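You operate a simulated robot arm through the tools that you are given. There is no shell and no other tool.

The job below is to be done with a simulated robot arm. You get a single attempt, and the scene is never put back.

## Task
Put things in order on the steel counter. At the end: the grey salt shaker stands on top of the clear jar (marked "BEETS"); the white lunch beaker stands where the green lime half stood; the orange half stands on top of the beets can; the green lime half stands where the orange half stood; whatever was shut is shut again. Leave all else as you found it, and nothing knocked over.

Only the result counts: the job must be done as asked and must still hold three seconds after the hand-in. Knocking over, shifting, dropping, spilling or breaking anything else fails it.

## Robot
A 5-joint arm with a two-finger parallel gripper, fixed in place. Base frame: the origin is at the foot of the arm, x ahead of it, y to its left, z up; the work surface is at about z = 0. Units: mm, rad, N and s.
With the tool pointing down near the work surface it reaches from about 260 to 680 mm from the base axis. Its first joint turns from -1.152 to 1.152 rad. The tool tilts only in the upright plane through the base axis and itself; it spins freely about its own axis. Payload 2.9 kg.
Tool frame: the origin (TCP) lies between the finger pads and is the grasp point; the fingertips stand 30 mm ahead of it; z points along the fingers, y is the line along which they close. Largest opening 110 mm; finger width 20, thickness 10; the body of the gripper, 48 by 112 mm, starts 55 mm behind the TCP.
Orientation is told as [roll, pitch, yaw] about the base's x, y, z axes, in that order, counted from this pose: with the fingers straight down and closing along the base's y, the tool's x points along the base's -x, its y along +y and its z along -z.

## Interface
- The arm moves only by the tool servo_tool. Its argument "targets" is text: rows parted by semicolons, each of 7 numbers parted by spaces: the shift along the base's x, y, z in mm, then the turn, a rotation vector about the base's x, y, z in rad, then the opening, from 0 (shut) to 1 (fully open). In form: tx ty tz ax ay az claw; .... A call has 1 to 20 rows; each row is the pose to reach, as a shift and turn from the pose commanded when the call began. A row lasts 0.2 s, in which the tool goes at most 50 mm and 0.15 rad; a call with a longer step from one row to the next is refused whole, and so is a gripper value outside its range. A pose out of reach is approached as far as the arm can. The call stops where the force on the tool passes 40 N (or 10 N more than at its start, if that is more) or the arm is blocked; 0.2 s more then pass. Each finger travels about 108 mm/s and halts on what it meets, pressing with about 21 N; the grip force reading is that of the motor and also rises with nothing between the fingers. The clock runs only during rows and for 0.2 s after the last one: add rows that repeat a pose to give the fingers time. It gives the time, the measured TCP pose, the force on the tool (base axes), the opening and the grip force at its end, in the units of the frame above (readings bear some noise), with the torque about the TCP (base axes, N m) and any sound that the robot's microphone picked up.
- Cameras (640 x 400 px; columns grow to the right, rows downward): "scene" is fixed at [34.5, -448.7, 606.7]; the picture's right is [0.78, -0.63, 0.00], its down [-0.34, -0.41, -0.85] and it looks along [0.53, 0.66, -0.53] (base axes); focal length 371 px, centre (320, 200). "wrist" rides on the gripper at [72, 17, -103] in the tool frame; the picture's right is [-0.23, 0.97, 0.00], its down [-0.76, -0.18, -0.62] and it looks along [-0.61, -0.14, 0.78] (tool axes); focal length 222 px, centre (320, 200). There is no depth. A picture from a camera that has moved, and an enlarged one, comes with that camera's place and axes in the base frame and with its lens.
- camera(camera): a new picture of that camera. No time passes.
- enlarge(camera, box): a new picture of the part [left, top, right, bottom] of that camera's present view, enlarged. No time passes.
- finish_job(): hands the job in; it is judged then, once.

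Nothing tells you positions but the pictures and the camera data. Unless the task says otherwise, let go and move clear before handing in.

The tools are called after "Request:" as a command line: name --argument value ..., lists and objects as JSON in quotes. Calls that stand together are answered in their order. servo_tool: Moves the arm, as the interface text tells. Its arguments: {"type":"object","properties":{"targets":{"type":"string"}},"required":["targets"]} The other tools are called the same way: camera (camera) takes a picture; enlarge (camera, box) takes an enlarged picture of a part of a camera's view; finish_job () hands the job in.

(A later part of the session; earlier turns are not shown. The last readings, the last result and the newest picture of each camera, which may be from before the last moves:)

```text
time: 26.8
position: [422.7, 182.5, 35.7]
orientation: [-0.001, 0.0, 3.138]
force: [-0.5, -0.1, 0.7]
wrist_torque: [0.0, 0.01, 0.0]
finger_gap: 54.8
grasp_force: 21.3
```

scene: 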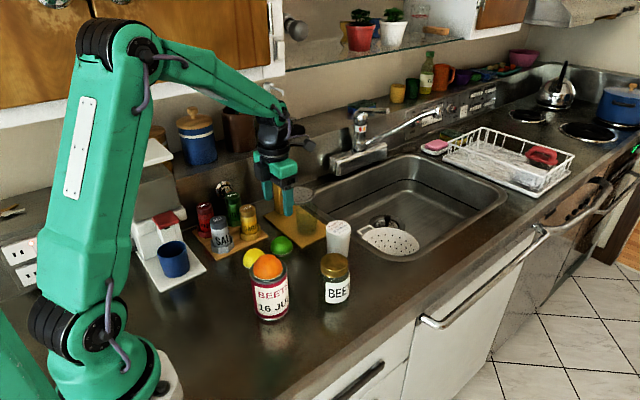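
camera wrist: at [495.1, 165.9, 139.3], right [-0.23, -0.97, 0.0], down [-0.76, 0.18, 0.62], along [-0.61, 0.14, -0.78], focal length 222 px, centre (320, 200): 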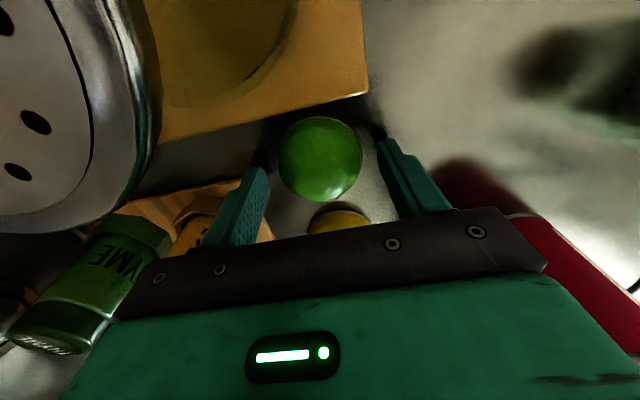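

The lime is gripped at 54.8 mm. I lift it and check.

Request:
servo_tool --targets "0 0 5 0 0 0 0.44; 0 0 15 0 0 0 0.44; 0 0 35 0 0 0 0.44; 0 0 60 0 0 0 0.44; 0 0 85 0 0 0 0.44; 0 0 115 0 0 0 0.44; 0 0 115 0 0 0 0.44"

Request:
camera --camera "wrist"

Request:
enlarge --camera "scene" --box '[210, 130, 380, 300]'

```text
time: 28.4
position: [422.2, 181.9, 151.0]
orientation: [0.0, -0.001, 3.138]
force: [0.3, -0.2, -0.4]
wrist_torque: [0.01, 0.01, -0.02]
finger_gap: 54.9
grasp_force: 21.2
```

```text
taken
camera wrist: at [494.7, 166.1, 255.0], right [-0.23, -0.97, 0.0], down [-0.76, 0.18, 0.62], along [-0.61, 0.14, -0.78], focal length 222 px, centre (320, 200)
```

wrist: 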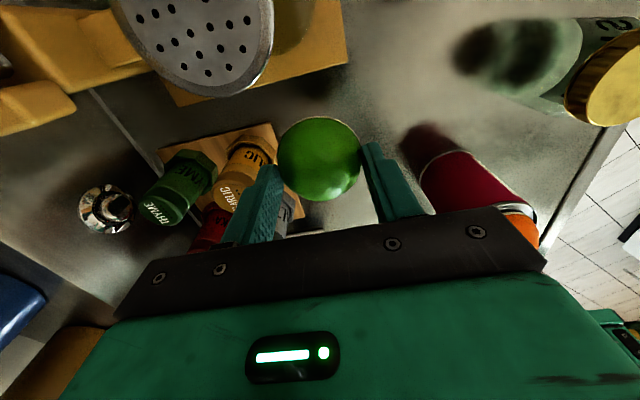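

```text
2.35 times, centred on (295, 215) of scene
camera zoom: at [34.5, -448.7, 606.7], right [0.78, -0.63, 0.0], down [-0.34, -0.41, -0.85], along [0.53, 0.66, -0.53], focal length 873 px, centre (379, 165)
```

zoom: 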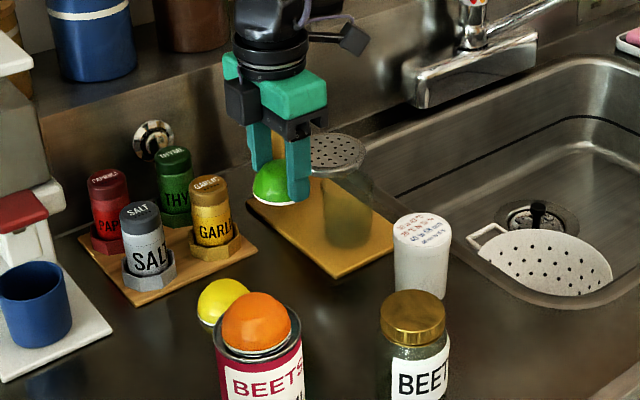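

The lime is held level. I carry it over the lemon to the orange's old spot, turning the tool back to 135°.

Request:
servo_tool --targets "-20 0 0 0 0 -0.1 0.44; -40 0 0 0 0 -0.23 0.44; -60 0 0 0 0 -0.36 0.44; -80 0 0 0 0 -0.49 0.44; -100 0.5 0 0 0 -0.62 0.44; -120 1 0 0 0 -0.75 0.44; -140 1 0 0 0 -0.782 0.44; -156.1 1.1 0 0 0 -0.782 0.44; -156.1 1.1 -25 0 0 -0.782 0.44; -156.1 1.1 -50 0 0 -0.782 0.44; -156.1 1.1 -50 0 0 -0.782 0.44"

Request:
camera --camera "wrist"

Request:
enlarge --camera "scene" --box '[130, 150, 310, 320]'

```text
time: 30.8
position: [266.2, 183.3, 101.2]
orientation: [0.0, 0.001, 2.356]
force: [-0.4, -0.1, -0.2]
wrist_torque: [-0.03, 0.01, -0.01]
finger_gap: 54.6
grasp_force: 21.1
```

```text
taken
camera wrist: at [305.7, 121.1, 204.5], right [-0.85, -0.53, 0.0], down [-0.41, 0.66, 0.62], along [-0.33, 0.53, -0.78], focal length 222 px, centre (320, 200)
```

wrist: 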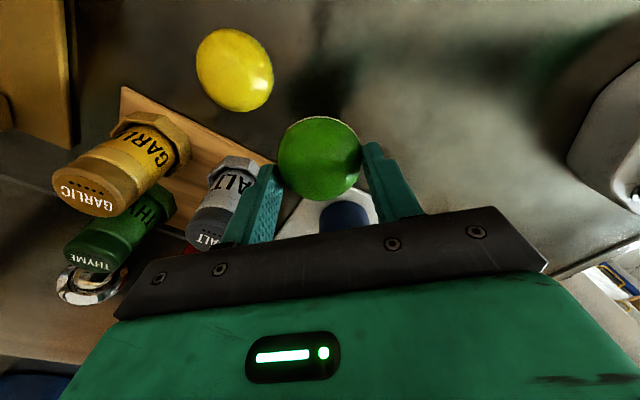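

```text
2.35 times, centred on (220, 235) of scene
camera zoom: at [34.5, -448.7, 606.7], right [0.78, -0.63, 0.0], down [-0.34, -0.41, -0.85], along [0.53, 0.66, -0.53], focal length 873 px, centre (555, 118)
```

zoom: 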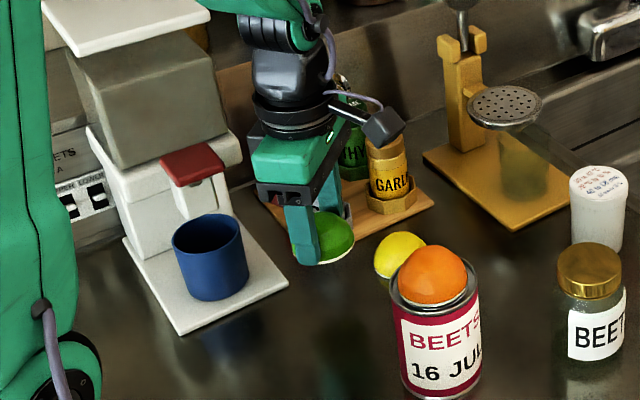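

Positioned over the orange's old spot; I lower the lime to the counter.

Request:
servo_tool --targets "0 0 -20 0 0 0 0.44; 0 0 -40 0 0 0 0.44; 0 0 -54 0 0 0 0.44; 0 0 -60 0 0 0 0.44; 0 0 -63 0 0 0 0.44; 0 0 -64.2 0 0 0 0.44; 0 0 -65 0 0 0 0.44; 0 0 -65 0 0 0 0.44"

```text
time: 32.6
position: [268.3, 183.3, 35.6]
orientation: [-0.001, 0.001, 2.356]
force: [-2.1, 0.0, 4.8]
wrist_torque: [-0.03, 0.07, -0.02]
finger_gap: 54.4
grasp_force: 20.8
```

It touches down with about 5 N. I release and rise.

Request:
servo_tool --targets "0 0 0 0 0 0 0.495; 0 0 0 0 0 0 0.505; 0 0 0 0 0 0 0.52; 0 0 0 0 0 0 0.57; 0 0 0 0 0 0 0.64; 0 0 0 0 0 0 0.68; 0 0 0 0 0 0 0.68"

Request:
camera --camera "wrist"

```text
time: 34.2
position: [267.7, 183.0, 35.1]
orientation: [0.001, 0.0, 2.358]
force: [-0.2, 0.4, 0.3]
wrist_torque: [0.05, 0.02, -0.01]
finger_gap: 74.7
grasp_force: 0.1
```

```text
taken
camera wrist: at [305.7, 121.5, 139.7], right [-0.85, -0.53, 0.0], down [-0.41, 0.66, 0.62], along [-0.33, 0.53, -0.78], focal length 222 px, centre (320, 200)
```

wrist: 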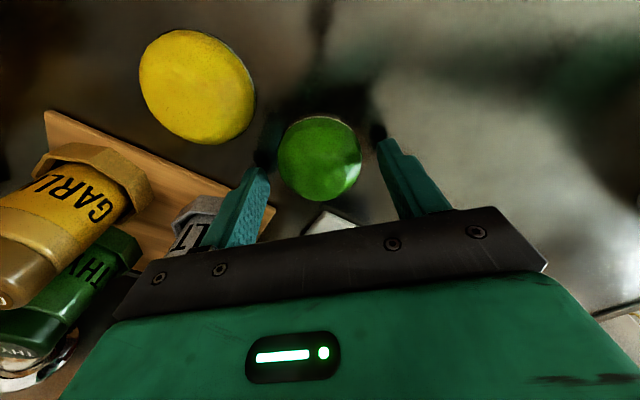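

The lime stands where the orange stood. I rise and head to the beaker, turning the tool to close along y.

Request:
servo_tool --targets "0 0 15 0 0 0 0.68; 0 0 40 0 0 0 0.68; 0 0 75 0 0 0 0.68; 0 0 110 0 0 0 0.8; 0 0 150 0 0 0 0.9; 0 0 185 0 0 0 1; 28 -12 185 0 0 0.131 1; 56 -24 185 0 0 0.262 1; 84 -36 185 0 0 0.393 1; 112 -48 185 0 0 0.524 1; 140 -60 185 0 0 0.655 1; 168 -72 185 0 0 0.785 1; 196 -84 185 0 0 0.785 1; 224 -96 185 0 0 0.785 1; 251.8 -107.6 185 0 0 0.785 1; 251.8 -107.6 185 0 0 0.785 1"

Request:
camera --camera "wrist"

Request:
enlarge --camera "wrist" --box '[250, 70, 390, 170]'

Request:
camera --camera "scene"

Request:
enlarge --camera "scene" --box '[180, 190, 310, 330]'

```text
time: 37.6
position: [519.7, 75.4, 221.3]
orientation: [-0.001, 0.0, -3.141]
force: [-0.1, 0.7, -0.1]
wrist_torque: [-0.02, 0.01, 0.0]
finger_gap: 110.0
grasp_force: 0.1
```

```text
taken
camera wrist: at [591.1, 60.2, 325.0], right [-0.23, -0.97, 0.0], down [-0.76, 0.18, 0.62], along [-0.61, 0.14, -0.78], focal length 222 px, centre (320, 200)
```

wrist: 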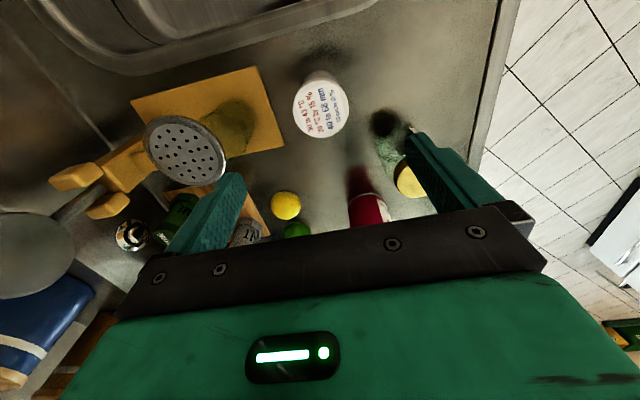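

```text
4.00 times, centred on (320, 120) of wrist
camera zoom: at [591.1, 60.2, 325.0], right [-0.23, -0.97, 0.0], down [-0.76, 0.18, 0.62], along [-0.61, 0.14, -0.78], focal length 888 px, centre (320, 520)
```

zoom: 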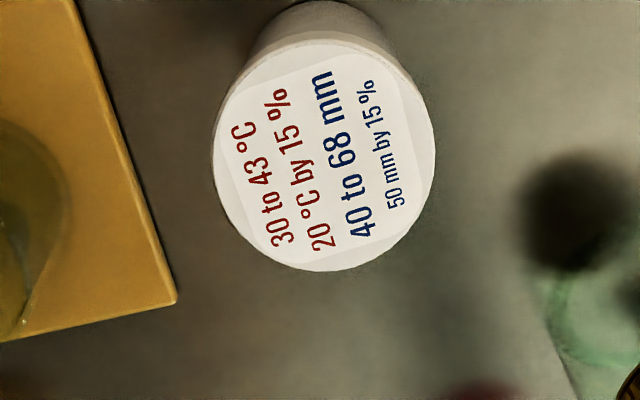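

```text
taken
```

scene: 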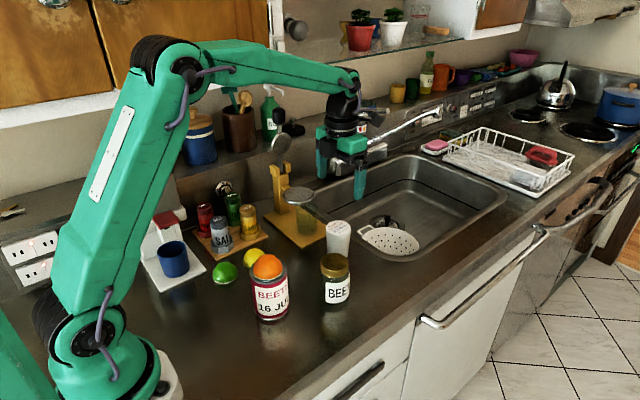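

```text
2.86 times, centred on (245, 260) of scene
camera zoom: at [34.5, -448.8, 606.7], right [0.78, -0.63, 0.0], down [-0.34, -0.41, -0.85], along [0.53, 0.66, -0.53], focal length 1060 px, centre (534, 29)
```

zoom: 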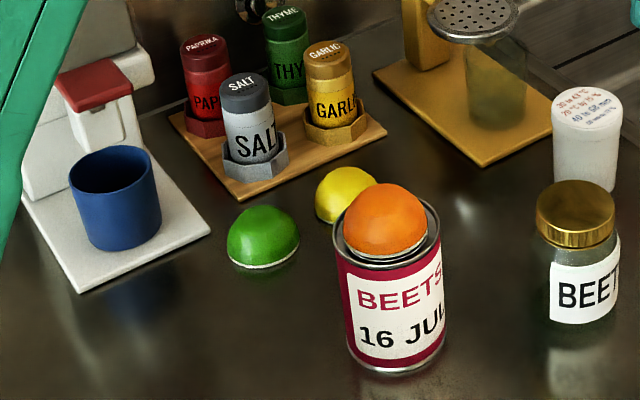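

The beaker's top centre is ≈(519,75.5) at z≈81, lid about 59.5 mm across. Before gripping it I study its lid and body profile up close.

Request:
enlarge --camera "scene" --box '[322, 215, 356, 262]'

Request:
enlarge --camera "wrist" --box '[280, 65, 360, 145]'

Request:
enlarge --camera "scene" --box '[300, 100, 400, 210]'

```text
8.51 times, centred on (339, 238) of scene
camera zoom: at [34.5, -448.8, 606.7], right [0.78, -0.63, 0.0], down [-0.34, -0.41, -0.85], along [0.53, 0.66, -0.53], focal length 3157 px, centre (158, -128)
```

zoom: 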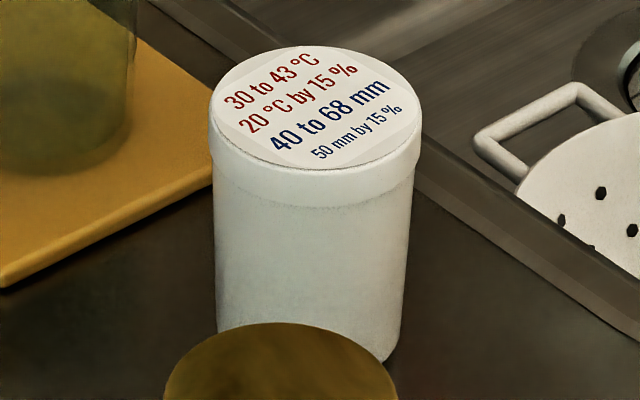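

```text
5.00 times, centred on (320, 105) of wrist
camera zoom: at [591.1, 60.2, 325.0], right [-0.23, -0.97, 0.0], down [-0.76, 0.18, 0.62], along [-0.61, 0.14, -0.78], focal length 1111 px, centre (320, 675)
```

zoom: 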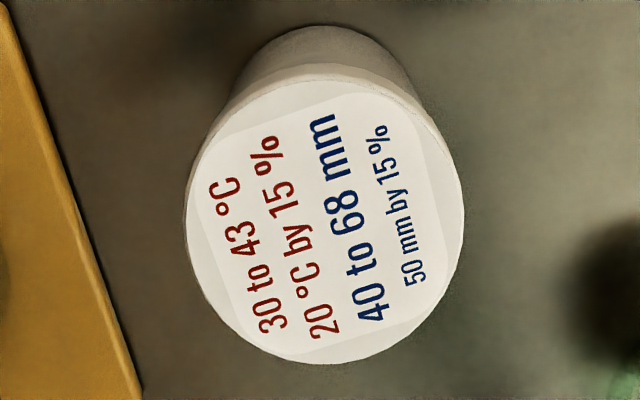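

```text
3.64 times, centred on (350, 155) of scene
camera zoom: at [34.5, -448.8, 606.7], right [0.78, -0.63, 0.0], down [-0.34, -0.41, -0.85], along [0.53, 0.66, -0.53], focal length 1349 px, centre (211, 364)
```

zoom: 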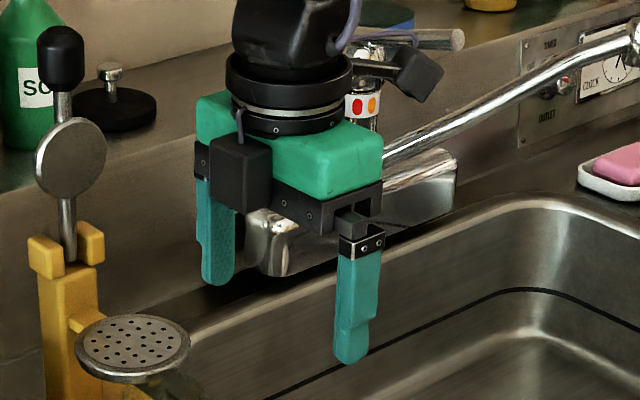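

The lid looks about 1.5 mm wider per side than the body and covers z≈68–81. I'll grip gently with vertical fingers, then do a tiny test lift to make sure the body comes along with the lid. First I descend partway.

Request:
servo_tool --targets "0 -0.3 -20 0 0 0 0.9; 0 -0.4 -40 0 0 0 0.8; 0 -0.5 -60 0 0 0 0.74; 0 -0.5 -75 0 0 0 0.74; 0 -0.5 -75 0 0 0 0.74"

Request:
camera --camera "wrist"

Request:
enlarge --camera "wrist" --box '[250, 70, 390, 210]'

```text
time: 38.8
position: [518.8, 75.0, 145.2]
orientation: [0.001, 0.0, -3.143]
force: [-0.7, 0.4, -0.7]
wrist_torque: [0.03, 0.0, 0.0]
finger_gap: 81.3
grasp_force: 0.0
```

```text
taken
camera wrist: at [590.5, 59.7, 249.3], right [-0.23, -0.97, 0.0], down [-0.76, 0.18, 0.62], along [-0.61, 0.14, -0.78], focal length 222 px, centre (320, 200)
```

wrist: 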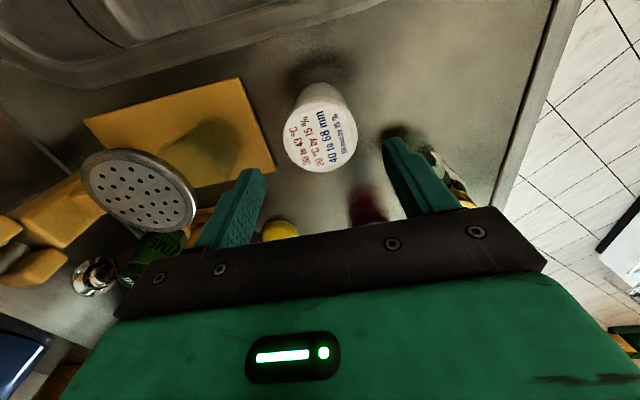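

```text
2.86 times, centred on (320, 140) of wrist
camera zoom: at [590.5, 59.7, 249.3], right [-0.23, -0.97, 0.0], down [-0.76, 0.18, 0.62], along [-0.61, 0.14, -0.78], focal length 635 px, centre (320, 371)
```

zoom: 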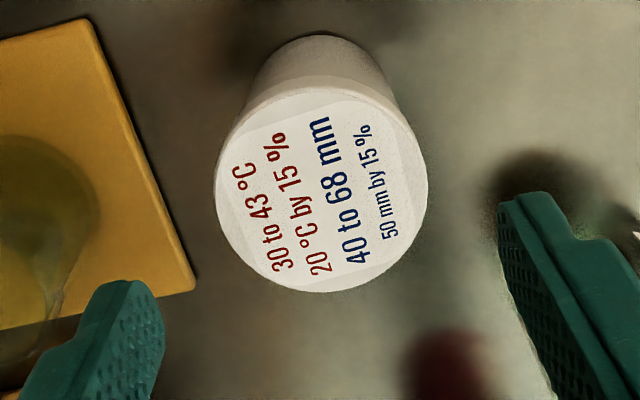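

Aligned within a millimetre. I descend so the fingertips reach about z=42 alongside the beaker.

Request:
servo_tool --targets "0 0 -20 0 0 0 0.74; 0 0 -40 0 0 0 0.74; 0 0 -55 0 0 0 0.74; 0 0 -66 0 0 0 0.74; 0 0 -73.7 0 0 0 0.74; 0 0 -73.7 0 0 0 0.74"

Request:
camera --camera "wrist"

Request:
enlarge --camera "scene" --box '[290, 170, 400, 270]'

```text
time: 40.2
position: [519.0, 74.2, 72.2]
orientation: [0.0, 0.0, -3.143]
force: [0.5, -1.1, 0.5]
wrist_torque: [0.02, 0.01, -0.04]
finger_gap: 81.2
grasp_force: 0.0
```

```text
taken
camera wrist: at [590.7, 59.4, 175.5], right [-0.23, -0.97, 0.0], down [-0.76, 0.18, 0.62], along [-0.61, 0.14, -0.78], focal length 222 px, centre (320, 200)
```

wrist: 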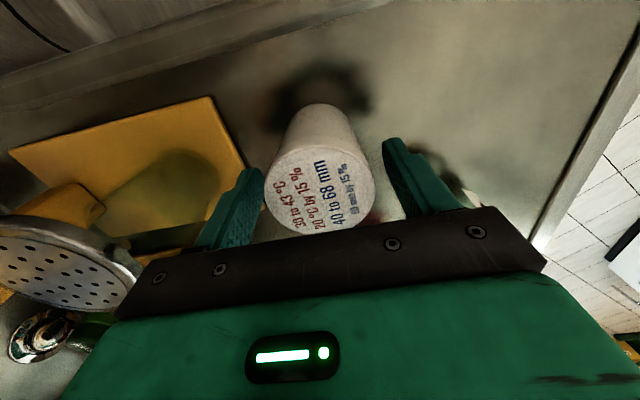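

```text
4.00 times, centred on (345, 220) of scene
camera zoom: at [34.5, -448.7, 606.7], right [0.78, -0.63, 0.0], down [-0.34, -0.41, -0.85], along [0.53, 0.66, -0.53], focal length 1484 px, centre (220, 120)
```

zoom: 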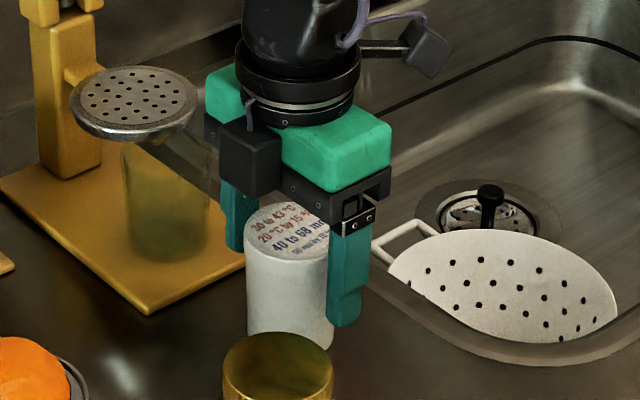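

Both fingers stand free on either side of the beaker. I close carefully in small steps and watch gap versus force.

Request:
servo_tool --targets "0 0 0 0 0 0 0.66; 0 0 0 0 0 0 0.60; 0 0 0 0 0 0 0.56; 0 0 0 0 0 0 0.545; 0 0 0 0 0 0 0.545"

```text
time: 41.4
position: [518.6, 75.5, 72.8]
orientation: [0.0, 0.0, -3.14]
force: [-0.5, -0.1, 0.1]
wrist_torque: [0.0, 0.02, 0.0]
finger_gap: 60.2
grasp_force: 0.3
```

Request:
servo_tool --targets "0 0 0 0 0 0 0.54; 0 0 0 0 0 0 0.535; 0 0 0 0 0 0 0.535"

```text
time: 42.2
position: [519.7, 76.1, 71.1]
orientation: [-0.001, 0.0, -3.141]
force: [0.2, -1.6, -0.2]
wrist_torque: [0.0, 0.01, -0.02]
finger_gap: 59.8
grasp_force: 1.1
```

Request:
servo_tool --targets "0 0 0 0 0 0 0.53; 0 0 0 0 0 0 0.525; 0 0 0 0 0 0 0.525"

```text
time: 43.0
position: [519.1, 75.1, 72.7]
orientation: [0.001, 0.0, -3.142]
force: [-0.5, -1.1, 0.8]
wrist_torque: [-0.02, 0.0, -0.02]
finger_gap: 59.0
grasp_force: 21.8
```

The grip is at ≈59 mm (on the lid rim) with ≈21 N and no crushing. Now I lift by only 3 mm as a test.

Request:
servo_tool --targets "0 0 1 0 0 0 0.525; 0 0 2 0 0 0 0.525; 0 0 3 0 0 0 0.525; 0 0 3 0 0 0 0.525"

Request:
enlarge --camera "scene" --box '[322, 205, 366, 262]'

Request:
enlarge --camera "wrist" --box '[250, 80, 390, 240]'

```text
time: 44.0
position: [519.2, 76.0, 74.8]
orientation: [0.002, 0.0, -3.141]
force: [0.1, 0.2, -1.6]
wrist_torque: [-0.02, -0.01, 0.0]
finger_gap: 59.2
grasp_force: 21.2
```

```text
7.02 times, centred on (344, 234) of scene
camera zoom: at [34.5, -448.7, 606.7], right [0.78, -0.63, 0.0], down [-0.34, -0.41, -0.85], along [0.53, 0.66, -0.53], focal length 2603 px, centre (152, -35)
```

zoom: 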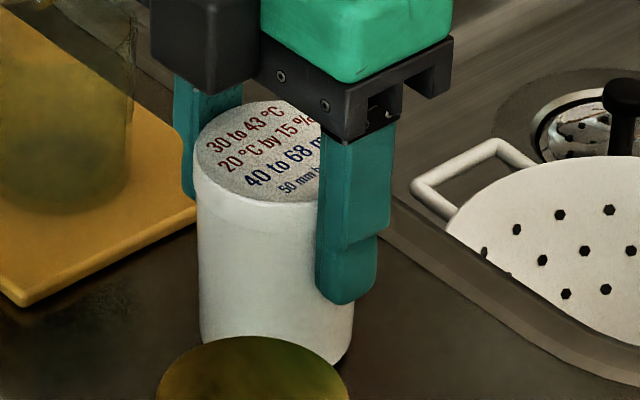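

```text
2.50 times, centred on (320, 160) of wrist
camera zoom: at [590.9, 59.3, 178.9], right [-0.23, -0.97, 0.0], down [-0.76, 0.18, 0.62], along [-0.61, 0.14, -0.78], focal length 555 px, centre (320, 300)
```

zoom: 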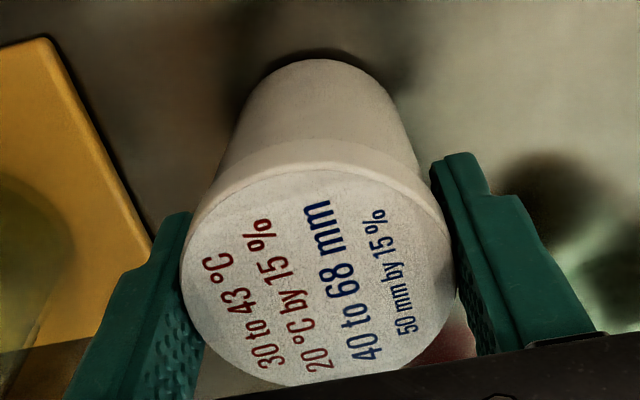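

The lid–body joint looks unchanged and a small weight is felt. I lift another 12 mm and compare.

Request:
servo_tool --targets "0 0 3 0 0 0 0.525; 0 0 6 0 0 0 0.525; 0 0 9 0 0 0 0.525; 0 0 12 0 0 0 0.525; 0 0 12 0 0 0 0.525"

Request:
enlarge --camera "scene" --box '[322, 205, 366, 262]'

Request:
enlarge --camera "wrist" --box '[250, 80, 390, 240]'

```text
time: 45.2
position: [518.9, 76.0, 87.4]
orientation: [0.0, 0.0, -3.141]
force: [0.7, 1.0, -1.6]
wrist_torque: [0.03, 0.02, 0.0]
finger_gap: 59.0
grasp_force: 21.2
```

```text
7.02 times, centred on (344, 234) of scene
camera zoom: at [34.5, -448.7, 606.7], right [0.78, -0.63, 0.0], down [-0.34, -0.41, -0.85], along [0.53, 0.66, -0.53], focal length 2603 px, centre (152, -35)
```

zoom: 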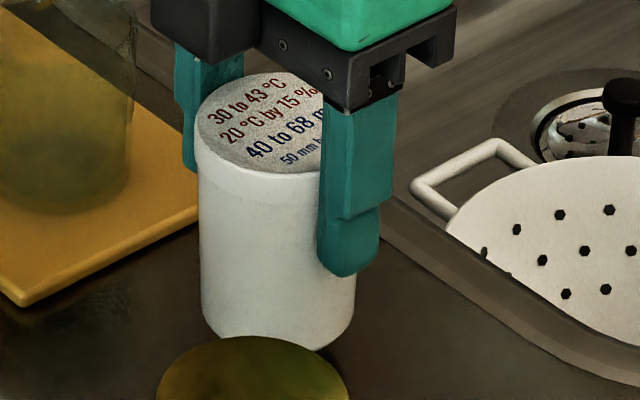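

```text
2.50 times, centred on (320, 160) of wrist
camera zoom: at [591.2, 59.3, 190.7], right [-0.23, -0.97, 0.0], down [-0.76, 0.18, 0.62], along [-0.61, 0.14, -0.78], focal length 555 px, centre (320, 300)
```

zoom: 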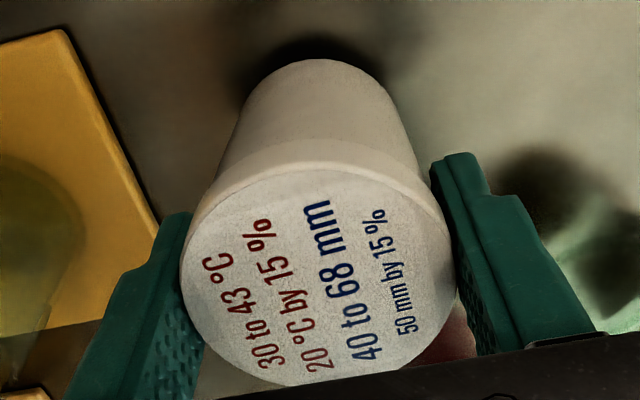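

The whole beaker rises together, lid shut. I raise it further and carry it to the lime's old spot.

Request:
servo_tool --targets "0 0 12 0 0 0 0.525; 0 0 25 0 0 0 0.525; 0 0 40 0 0 0 0.525; 0 0 53 0 0 0 0.525; -12 13.4 53 0 0 0 0.525; -24 26.8 53 0 0 0 0.525; -36 40.2 53 0 0 0 0.525; -48 53.6 53 0 0 0 0.525; -60 67 53 0 0 0 0.525; -72 80.4 53 0 0 0 0.525; -84 93.8 53 0 0 0 0.525; -92 103 53 0 0 0 0.525; -96.2 107.2 53 0 0 0 0.525; -96.2 107.2 53 0 0 0 0.525"

Request:
camera --camera "wrist"

Request:
enlarge --camera "scene" --box '[200, 140, 370, 290]'

```text
time: 48.2
position: [422.9, 181.6, 139.5]
orientation: [0.0, 0.0, -3.142]
force: [-0.5, 0.2, -2.1]
wrist_torque: [-0.03, -0.01, 0.02]
finger_gap: 59.3
grasp_force: 20.9
```

```text
taken
camera wrist: at [495.0, 167.1, 243.6], right [-0.23, -0.97, 0.0], down [-0.76, 0.18, 0.62], along [-0.61, 0.14, -0.78], focal length 222 px, centre (320, 200)
```

wrist: 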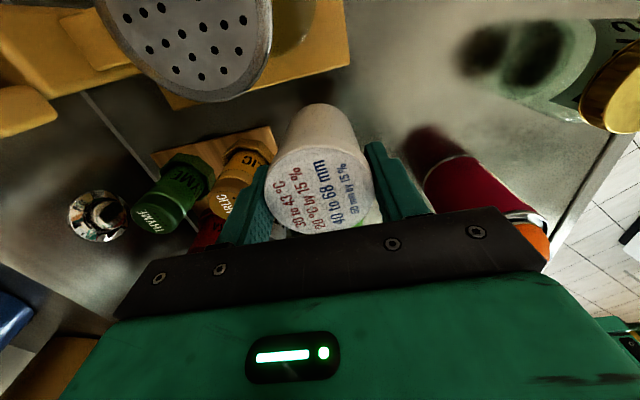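

```text
2.67 times, centred on (285, 215) of scene
camera zoom: at [34.5, -448.7, 606.7], right [0.78, -0.63, 0.0], down [-0.34, -0.41, -0.85], along [0.53, 0.66, -0.53], focal length 989 px, centre (413, 160)
```

zoom: 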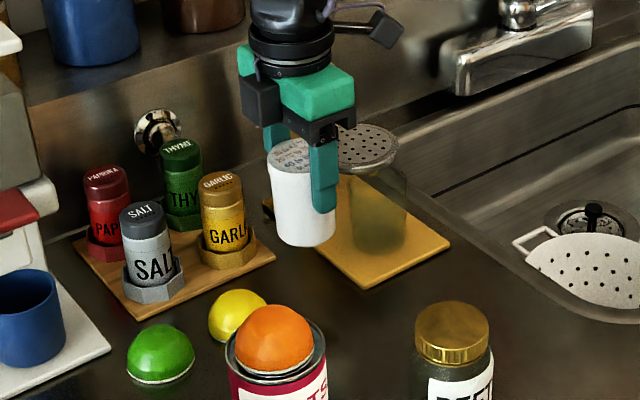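

The beaker hangs upright over the spot. I lower it to the counter.

Request:
servo_tool --targets "0 0 -15 0 0 0 0.525; 0 0 -30 0 0 0 0.525; 0 0 -45 0 0 0 0.525; 0 0 -57 0 0 0 0.525; 0 0 -63 0 0 0 0.525; 0 0 -66 0 0 0 0.525; 0 0 -67.5 0 0 0 0.525; 0 0 -67.5 0 0 0 0.525"

Request:
enlarge --camera "scene" --box '[230, 170, 340, 280]'

Request:
camera --camera "wrist"

```text
time: 50.0
position: [421.5, 183.6, 72.6]
orientation: [0.001, 0.002, -3.141]
force: [-0.3, 0.4, -1.4]
wrist_torque: [0.0, -0.01, 0.02]
finger_gap: 58.8
grasp_force: 20.7
```

```text
3.64 times, centred on (285, 225) of scene
camera zoom: at [34.5, -448.7, 606.7], right [0.78, -0.63, 0.0], down [-0.34, -0.41, -0.85], along [0.53, 0.66, -0.53], focal length 1349 px, centre (447, 109)
```

zoom: 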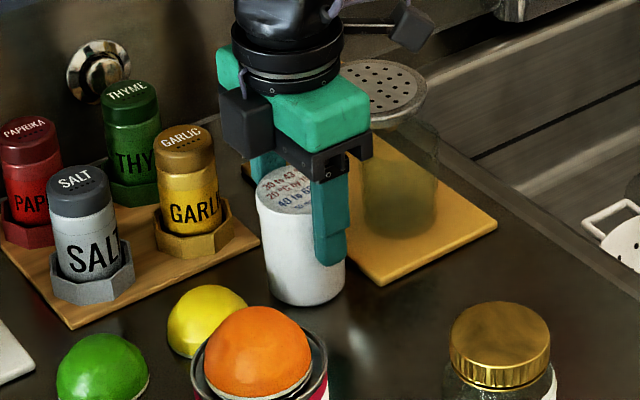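

```text
taken
camera wrist: at [494.4, 166.6, 176.3], right [-0.23, -0.97, 0.0], down [-0.76, 0.18, 0.62], along [-0.61, 0.14, -0.78], focal length 222 px, centre (320, 200)
```

wrist: 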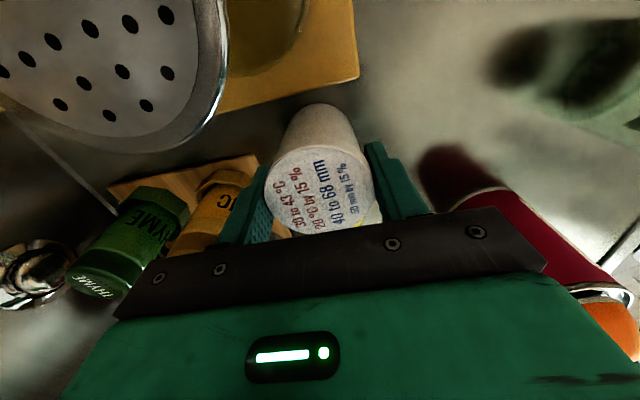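

Not yet touching; I go down another millimetre or so.

Request:
servo_tool --targets "0 0 -0.5 0 0 0 0.525; 0 0 -1 0 0 0 0.525; 0 0 -1 0 0 0 0.525"

```text
time: 50.8
position: [423.0, 181.3, 71.7]
orientation: [0.0, 0.001, -3.141]
force: [-1.0, -1.7, 3.9]
wrist_torque: [-0.03, 0.13, 0.0]
finger_gap: 59.0
grasp_force: 20.6
```

Contact made (≈4–5 N). I release and rise.

Request:
servo_tool --targets "0 0 0 0 0 0 0.535; 0 0 0 0 0 0 0.545; 0 0 0 0 0 0 0.56; 0 0 0 0 0 0 0.60; 0 0 0 0 0 0 0.66; 0 0 0 0 0 0 0.72; 0 0 0 0 0 0 0.72"

Request:
camera --camera "wrist"

Request:
enlarge --camera "scene" --box '[230, 170, 340, 280]'

```text
time: 52.4
position: [422.7, 182.5, 71.6]
orientation: [0.0, 0.0, -3.142]
force: [0.4, 0.1, -0.2]
wrist_torque: [-0.02, 0.0, -0.02]
finger_gap: 79.4
grasp_force: 0.1
```

```text
taken
camera wrist: at [494.6, 166.7, 175.6], right [-0.23, -0.97, 0.0], down [-0.76, 0.18, 0.62], along [-0.61, 0.14, -0.78], focal length 222 px, centre (320, 200)
```

wrist: 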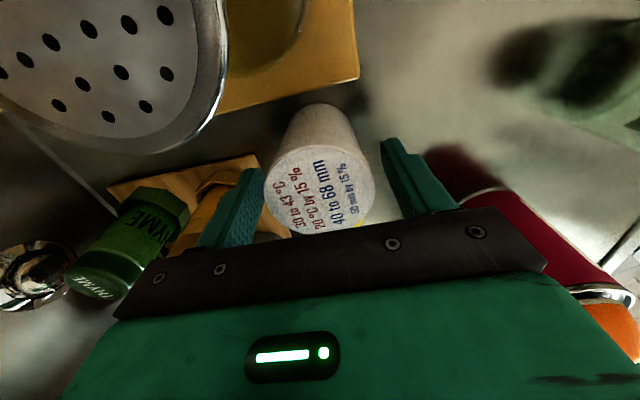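

```text
3.64 times, centred on (285, 225) of scene
camera zoom: at [34.5, -448.7, 606.7], right [0.78, -0.63, 0.0], down [-0.34, -0.41, -0.85], along [0.53, 0.66, -0.53], focal length 1349 px, centre (447, 109)
```

zoom: 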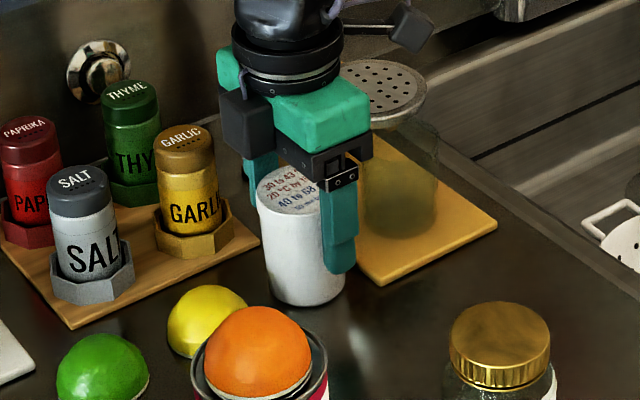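

The beaker stands free on the lime's old spot. I rise clear, then study the salt shaker and the machine for the next approach.

Request:
servo_tool --targets "0 0 10 0 0 0 0.72; 0 0 30 0 0 0 0.72; 0 0 60 0 0 0 0.72; 0 0 95 0 0 0 0.72; 0 0 130 0 0 0 0.72; 0 0 170 0 0 0 0.72; 0 0 170 0 0 0 0.72"

Request:
camera --camera "scene"

Request:
enlarge --camera "scene" --box '[190, 190, 260, 270]'

Request:
camera --camera "wrist"

Request:
enlarge --camera "scene" --box '[90, 120, 260, 280]'

```text
time: 54.0
position: [422.1, 182.8, 241.7]
orientation: [0.0, 0.0, -3.141]
force: [-0.4, 0.3, -0.5]
wrist_torque: [0.03, -0.04, 0.02]
finger_gap: 79.3
grasp_force: 0.2
```

```text
taken
```

scene: 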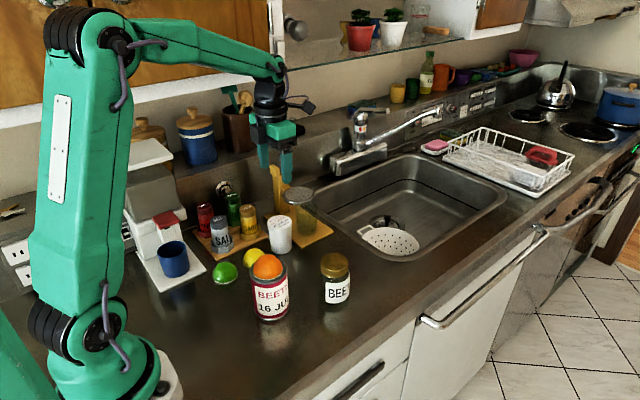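

```text
5.00 times, centred on (225, 230) of scene
camera zoom: at [34.5, -448.7, 606.7], right [0.78, -0.63, 0.0], down [-0.34, -0.41, -0.85], along [0.53, 0.66, -0.53], focal length 1855 px, centre (795, 50)
```

zoom: 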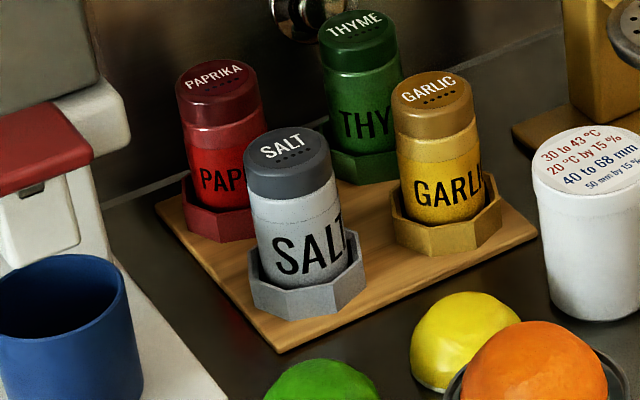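

```text
taken
camera wrist: at [494.1, 166.4, 345.6], right [-0.23, -0.97, 0.0], down [-0.76, 0.18, 0.62], along [-0.61, 0.14, -0.78], focal length 222 px, centre (320, 200)
```

wrist: 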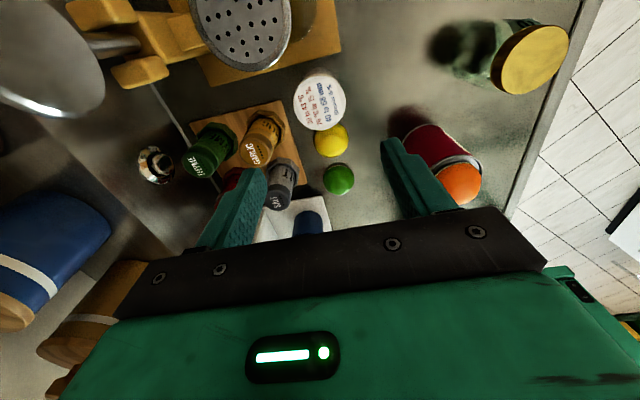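

```text
2.50 times, centred on (175, 200) of scene
camera zoom: at [34.5, -448.7, 606.7], right [0.78, -0.63, 0.0], down [-0.34, -0.41, -0.85], along [0.53, 0.66, -0.53], focal length 927 px, centre (682, 200)
```

zoom: 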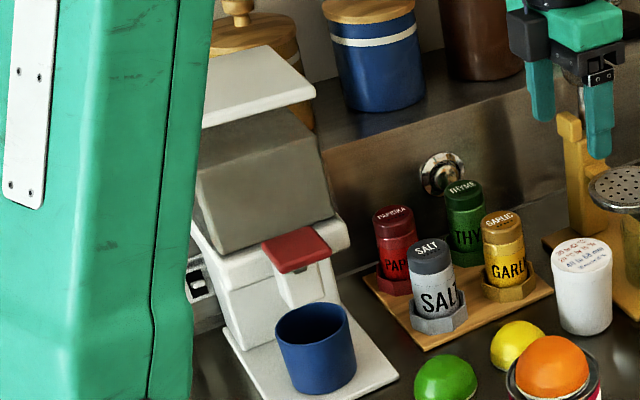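

The salt's cap and body have the same width (≈42 mm), so gripping over both is fine. I approach it from the open side with the fingers closing along y and stop above it for a picture.

Request:
servo_tool --targets "-20 1 -15 0 0 0 0.72; -40 2 -30 0 0 0 0.70; -60 3 -45 0 0 0 0.66; -80 4 -60 0 0 0 0.62; -100 5 -75 0 0 0 0.58; -114 10 -90 0 0 0 0.56; -116 30 -97 0 0 0 0.56; -117 50 -100 0 0 0 0.56; -118 70 -103 0 0 0 0.56; -118.8 80 -105 0 0 0 0.56; -118.8 80 -105 0 0 0 0.56"

Request:
camera --camera "wrist"

Request:
enlarge --camera "wrist" --box '[240, 60, 400, 220]'

Request:
camera --camera "scene"

Request:
enlarge --camera "scene" --box '[90, 70, 290, 270]'

```text
time: 56.4
position: [303.3, 262.0, 135.4]
orientation: [0.0, 0.0, -3.142]
force: [-0.5, 0.5, -0.2]
wrist_torque: [-0.01, 0.01, 0.0]
finger_gap: 61.6
grasp_force: 0.0
```

```text
taken
camera wrist: at [375.6, 246.8, 240.3], right [-0.23, -0.97, 0.0], down [-0.76, 0.18, 0.62], along [-0.61, 0.14, -0.78], focal length 222 px, centre (320, 200)
```

wrist: 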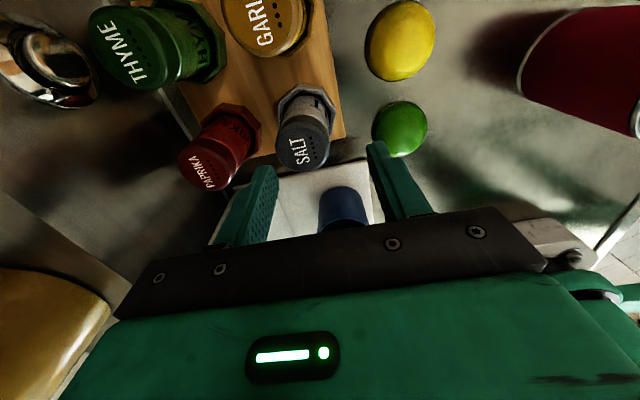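

```text
2.50 times, centred on (320, 140) of wrist
camera zoom: at [375.6, 246.8, 240.3], right [-0.23, -0.97, 0.0], down [-0.76, 0.18, 0.62], along [-0.61, 0.14, -0.78], focal length 555 px, centre (320, 350)
```

zoom: 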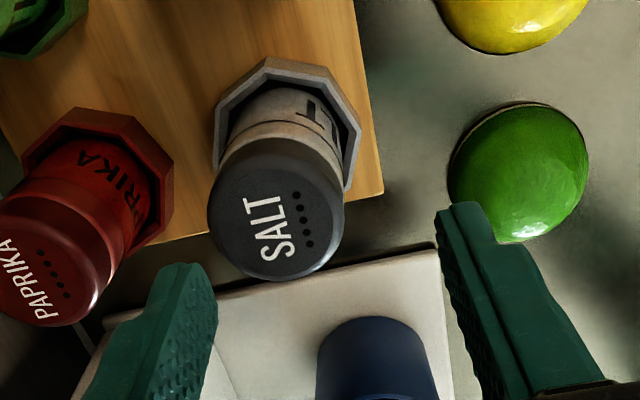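

```text
taken
```

scene: 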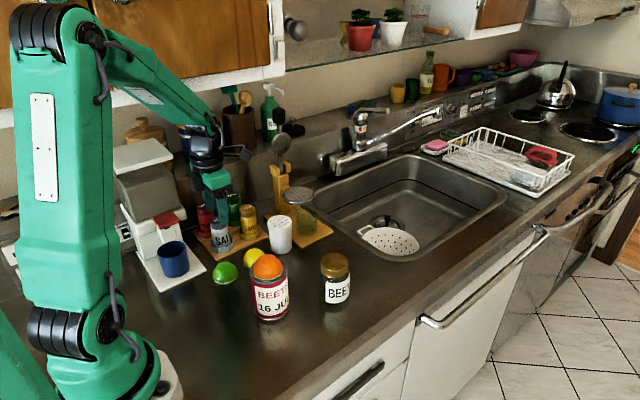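

```text
2.00 times, centred on (190, 170) of scene
camera zoom: at [34.5, -448.7, 606.7], right [0.78, -0.63, 0.0], down [-0.34, -0.41, -0.85], along [0.53, 0.66, -0.53], focal length 742 px, centre (580, 260)
```

zoom: 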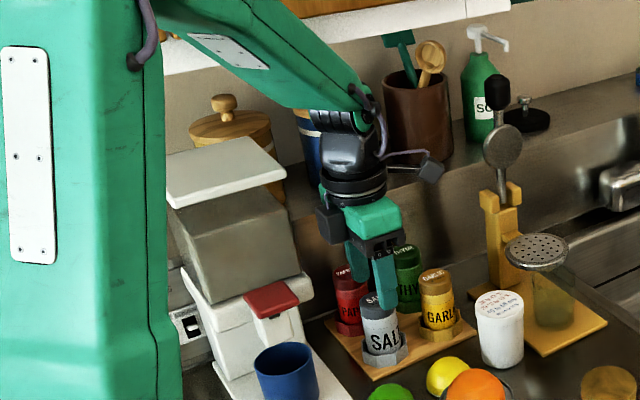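

There is visible clearance between the forearm and the machine's lid. The salt's top centre appears nearer (310.5,274.5), so I shift above it and look again.

Request:
servo_tool --targets "3 6 0 0 0 0 0.56; 6.5 11.8 0 0 0 0 0.56; 6.5 11.8 0 0 0 0 0.56"

Request:
enlarge --camera "wrist" --box '[240, 60, 400, 220]'

Request:
enlarge --camera "scene" --box '[170, 130, 290, 270]'

```text
time: 57.2
position: [310.2, 273.7, 135.3]
orientation: [0.0, 0.0, -3.142]
force: [0.0, -0.3, -0.1]
wrist_torque: [0.0, 0.01, 0.03]
finger_gap: 61.5
grasp_force: 0.0
```

```text
2.50 times, centred on (320, 140) of wrist
camera zoom: at [382.1, 258.7, 240.2], right [-0.23, -0.97, 0.0], down [-0.76, 0.18, 0.62], along [-0.61, 0.14, -0.78], focal length 555 px, centre (320, 350)
```

zoom: 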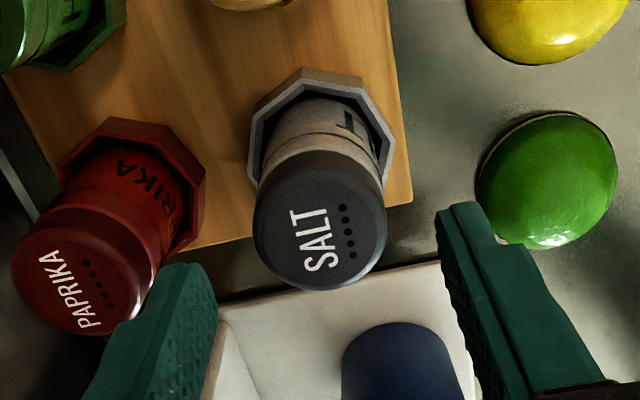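

```text
2.86 times, centred on (230, 200) of scene
camera zoom: at [34.5, -448.7, 606.7], right [0.78, -0.63, 0.0], down [-0.34, -0.41, -0.85], along [0.53, 0.66, -0.53], focal length 1060 px, centre (577, 200)
```

zoom: 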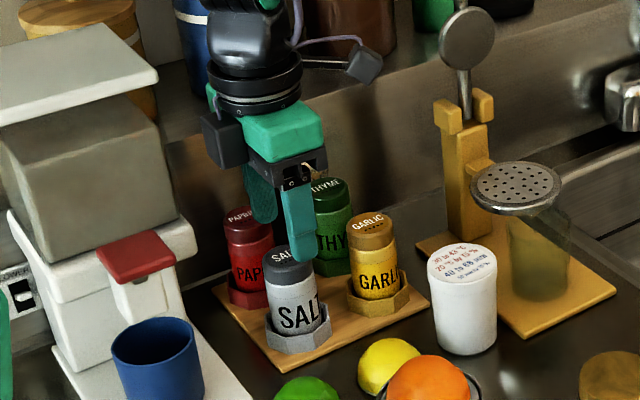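

The shaker is centred between the fingers. I descend to fingertip height z≈55, well above the holder ring.

Request:
servo_tool --targets "0.4 0.2 -10 0 0 0 0.56; 0.4 0.2 -20 0 0 0 0.56; 0.4 0.2 -30 0 0 0 0.56; 0.4 0.2 -40 0 0 0 0.56; 0.4 0.2 -47 0 0 0 0.56; 0.4 0.2 -51.5 0 0 0 0.56; 0.4 0.2 -51.5 0 0 0 0.56"

Request:
camera --camera "wrist"

Request:
enlarge --camera "scene" --box '[100, 100, 290, 270]'

```text
time: 58.8
position: [310.9, 275.5, 84.1]
orientation: [0.0, -0.001, -3.14]
force: [0.5, -0.2, -0.4]
wrist_torque: [0.01, -0.01, 0.0]
finger_gap: 61.7
grasp_force: 0.1
```

```text
taken
camera wrist: at [382.6, 259.0, 188.8], right [-0.23, -0.97, 0.0], down [-0.76, 0.18, 0.62], along [-0.61, 0.14, -0.78], focal length 222 px, centre (320, 200)
```

wrist: 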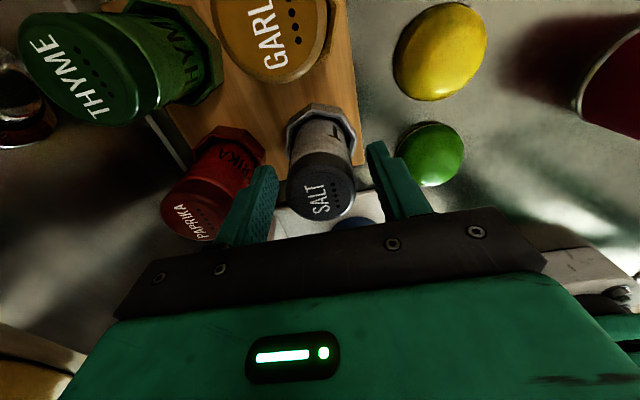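

```text
2.35 times, centred on (195, 185) of scene
camera zoom: at [34.5, -448.7, 606.7], right [0.78, -0.63, 0.0], down [-0.34, -0.41, -0.85], along [0.53, 0.66, -0.53], focal length 873 px, centre (614, 235)
```

zoom: 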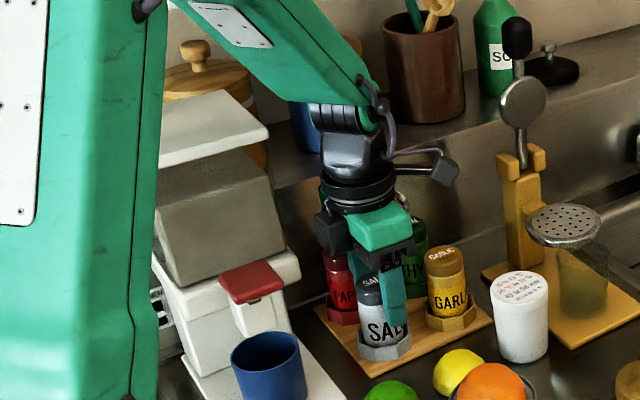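

The gripper straddles the salt with clear gaps to the machine and its neighbours. I close on it in steps.

Request:
servo_tool --targets "0 0 0 0 0 0 0.48; 0 0 0 0 0 0 0.42; 0 0 0 0 0 0 0.39; 0 0 0 0 0 0 0.37; 0 0 0 0 0 0 0.37"

```text
time: 60.0
position: [310.2, 274.8, 85.3]
orientation: [-0.001, 0.001, -3.143]
force: [-0.1, 0.3, 0.2]
wrist_torque: [0.03, -0.03, 0.0]
finger_gap: 41.7
grasp_force: 0.5
```

Request:
servo_tool --targets "0 0 0 0 0 0 0.36; 0 0 0 0 0 0 0.35; 0 0 0 0 0 0 0.34; 0 0 0 0 0 0 0.34"

Request:
enlarge --camera "wrist" --box '[240, 80, 400, 240]'

```text
time: 61.0
position: [310.1, 274.7, 85.6]
orientation: [0.0, -0.001, -3.142]
force: [-0.4, 0.5, 0.2]
wrist_torque: [-0.01, -0.02, -0.01]
finger_gap: 40.6
grasp_force: 21.3
```

```text
2.50 times, centred on (320, 160) of wrist
camera zoom: at [382.7, 259.0, 188.9], right [-0.23, -0.97, 0.0], down [-0.76, 0.18, 0.62], along [-0.61, 0.14, -0.78], focal length 555 px, centre (320, 300)
```

zoom: 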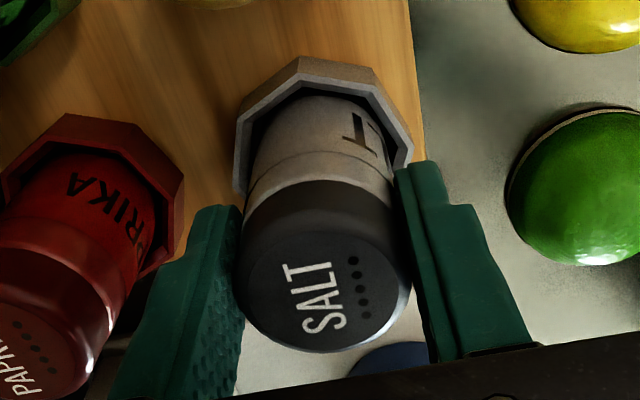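

Gripped at 40.6 mm. I lift slowly a few millimetres and verify cap and body rise together.

Request:
servo_tool --targets "0 0 2 0 0 0 0.33; 0 0 4 0 0 0 0.33; 0 0 7 0 0 0 0.33; 0 0 10 0 0 0 0.33; 0 0 10 0 0 0 0.33"

Request:
enlarge --camera "wrist" --box '[240, 80, 400, 240]'

Request:
enlarge --camera "scene" --box '[190, 190, 260, 270]'

```text
time: 62.2
position: [311.0, 274.8, 95.2]
orientation: [0.0, 0.0, -3.142]
force: [0.4, 0.2, -0.5]
wrist_torque: [-0.02, 0.0, 0.02]
finger_gap: 41.1
grasp_force: 21.1
```

```text
2.50 times, centred on (320, 160) of wrist
camera zoom: at [382.8, 258.8, 198.8], right [-0.23, -0.97, 0.0], down [-0.76, 0.18, 0.62], along [-0.61, 0.14, -0.78], focal length 555 px, centre (320, 300)
```

zoom: 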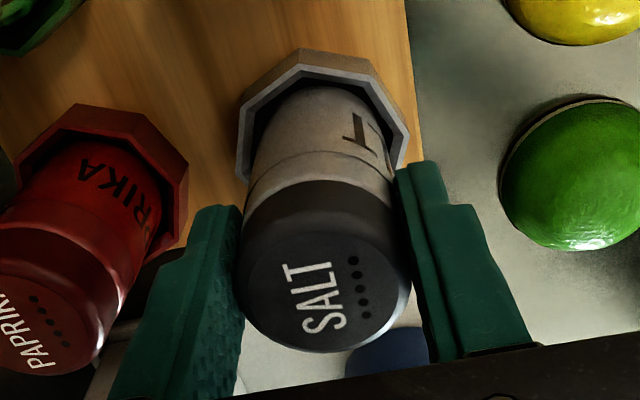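

```text
5.00 times, centred on (225, 230) of scene
camera zoom: at [34.5, -448.7, 606.7], right [0.78, -0.63, 0.0], down [-0.34, -0.41, -0.85], along [0.53, 0.66, -0.53], focal length 1855 px, centre (795, 50)
```

zoom: 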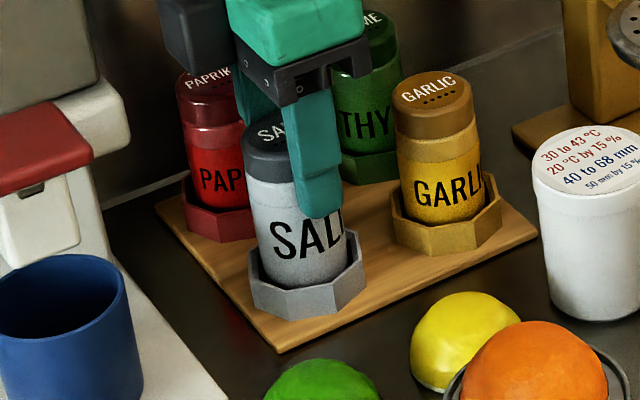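

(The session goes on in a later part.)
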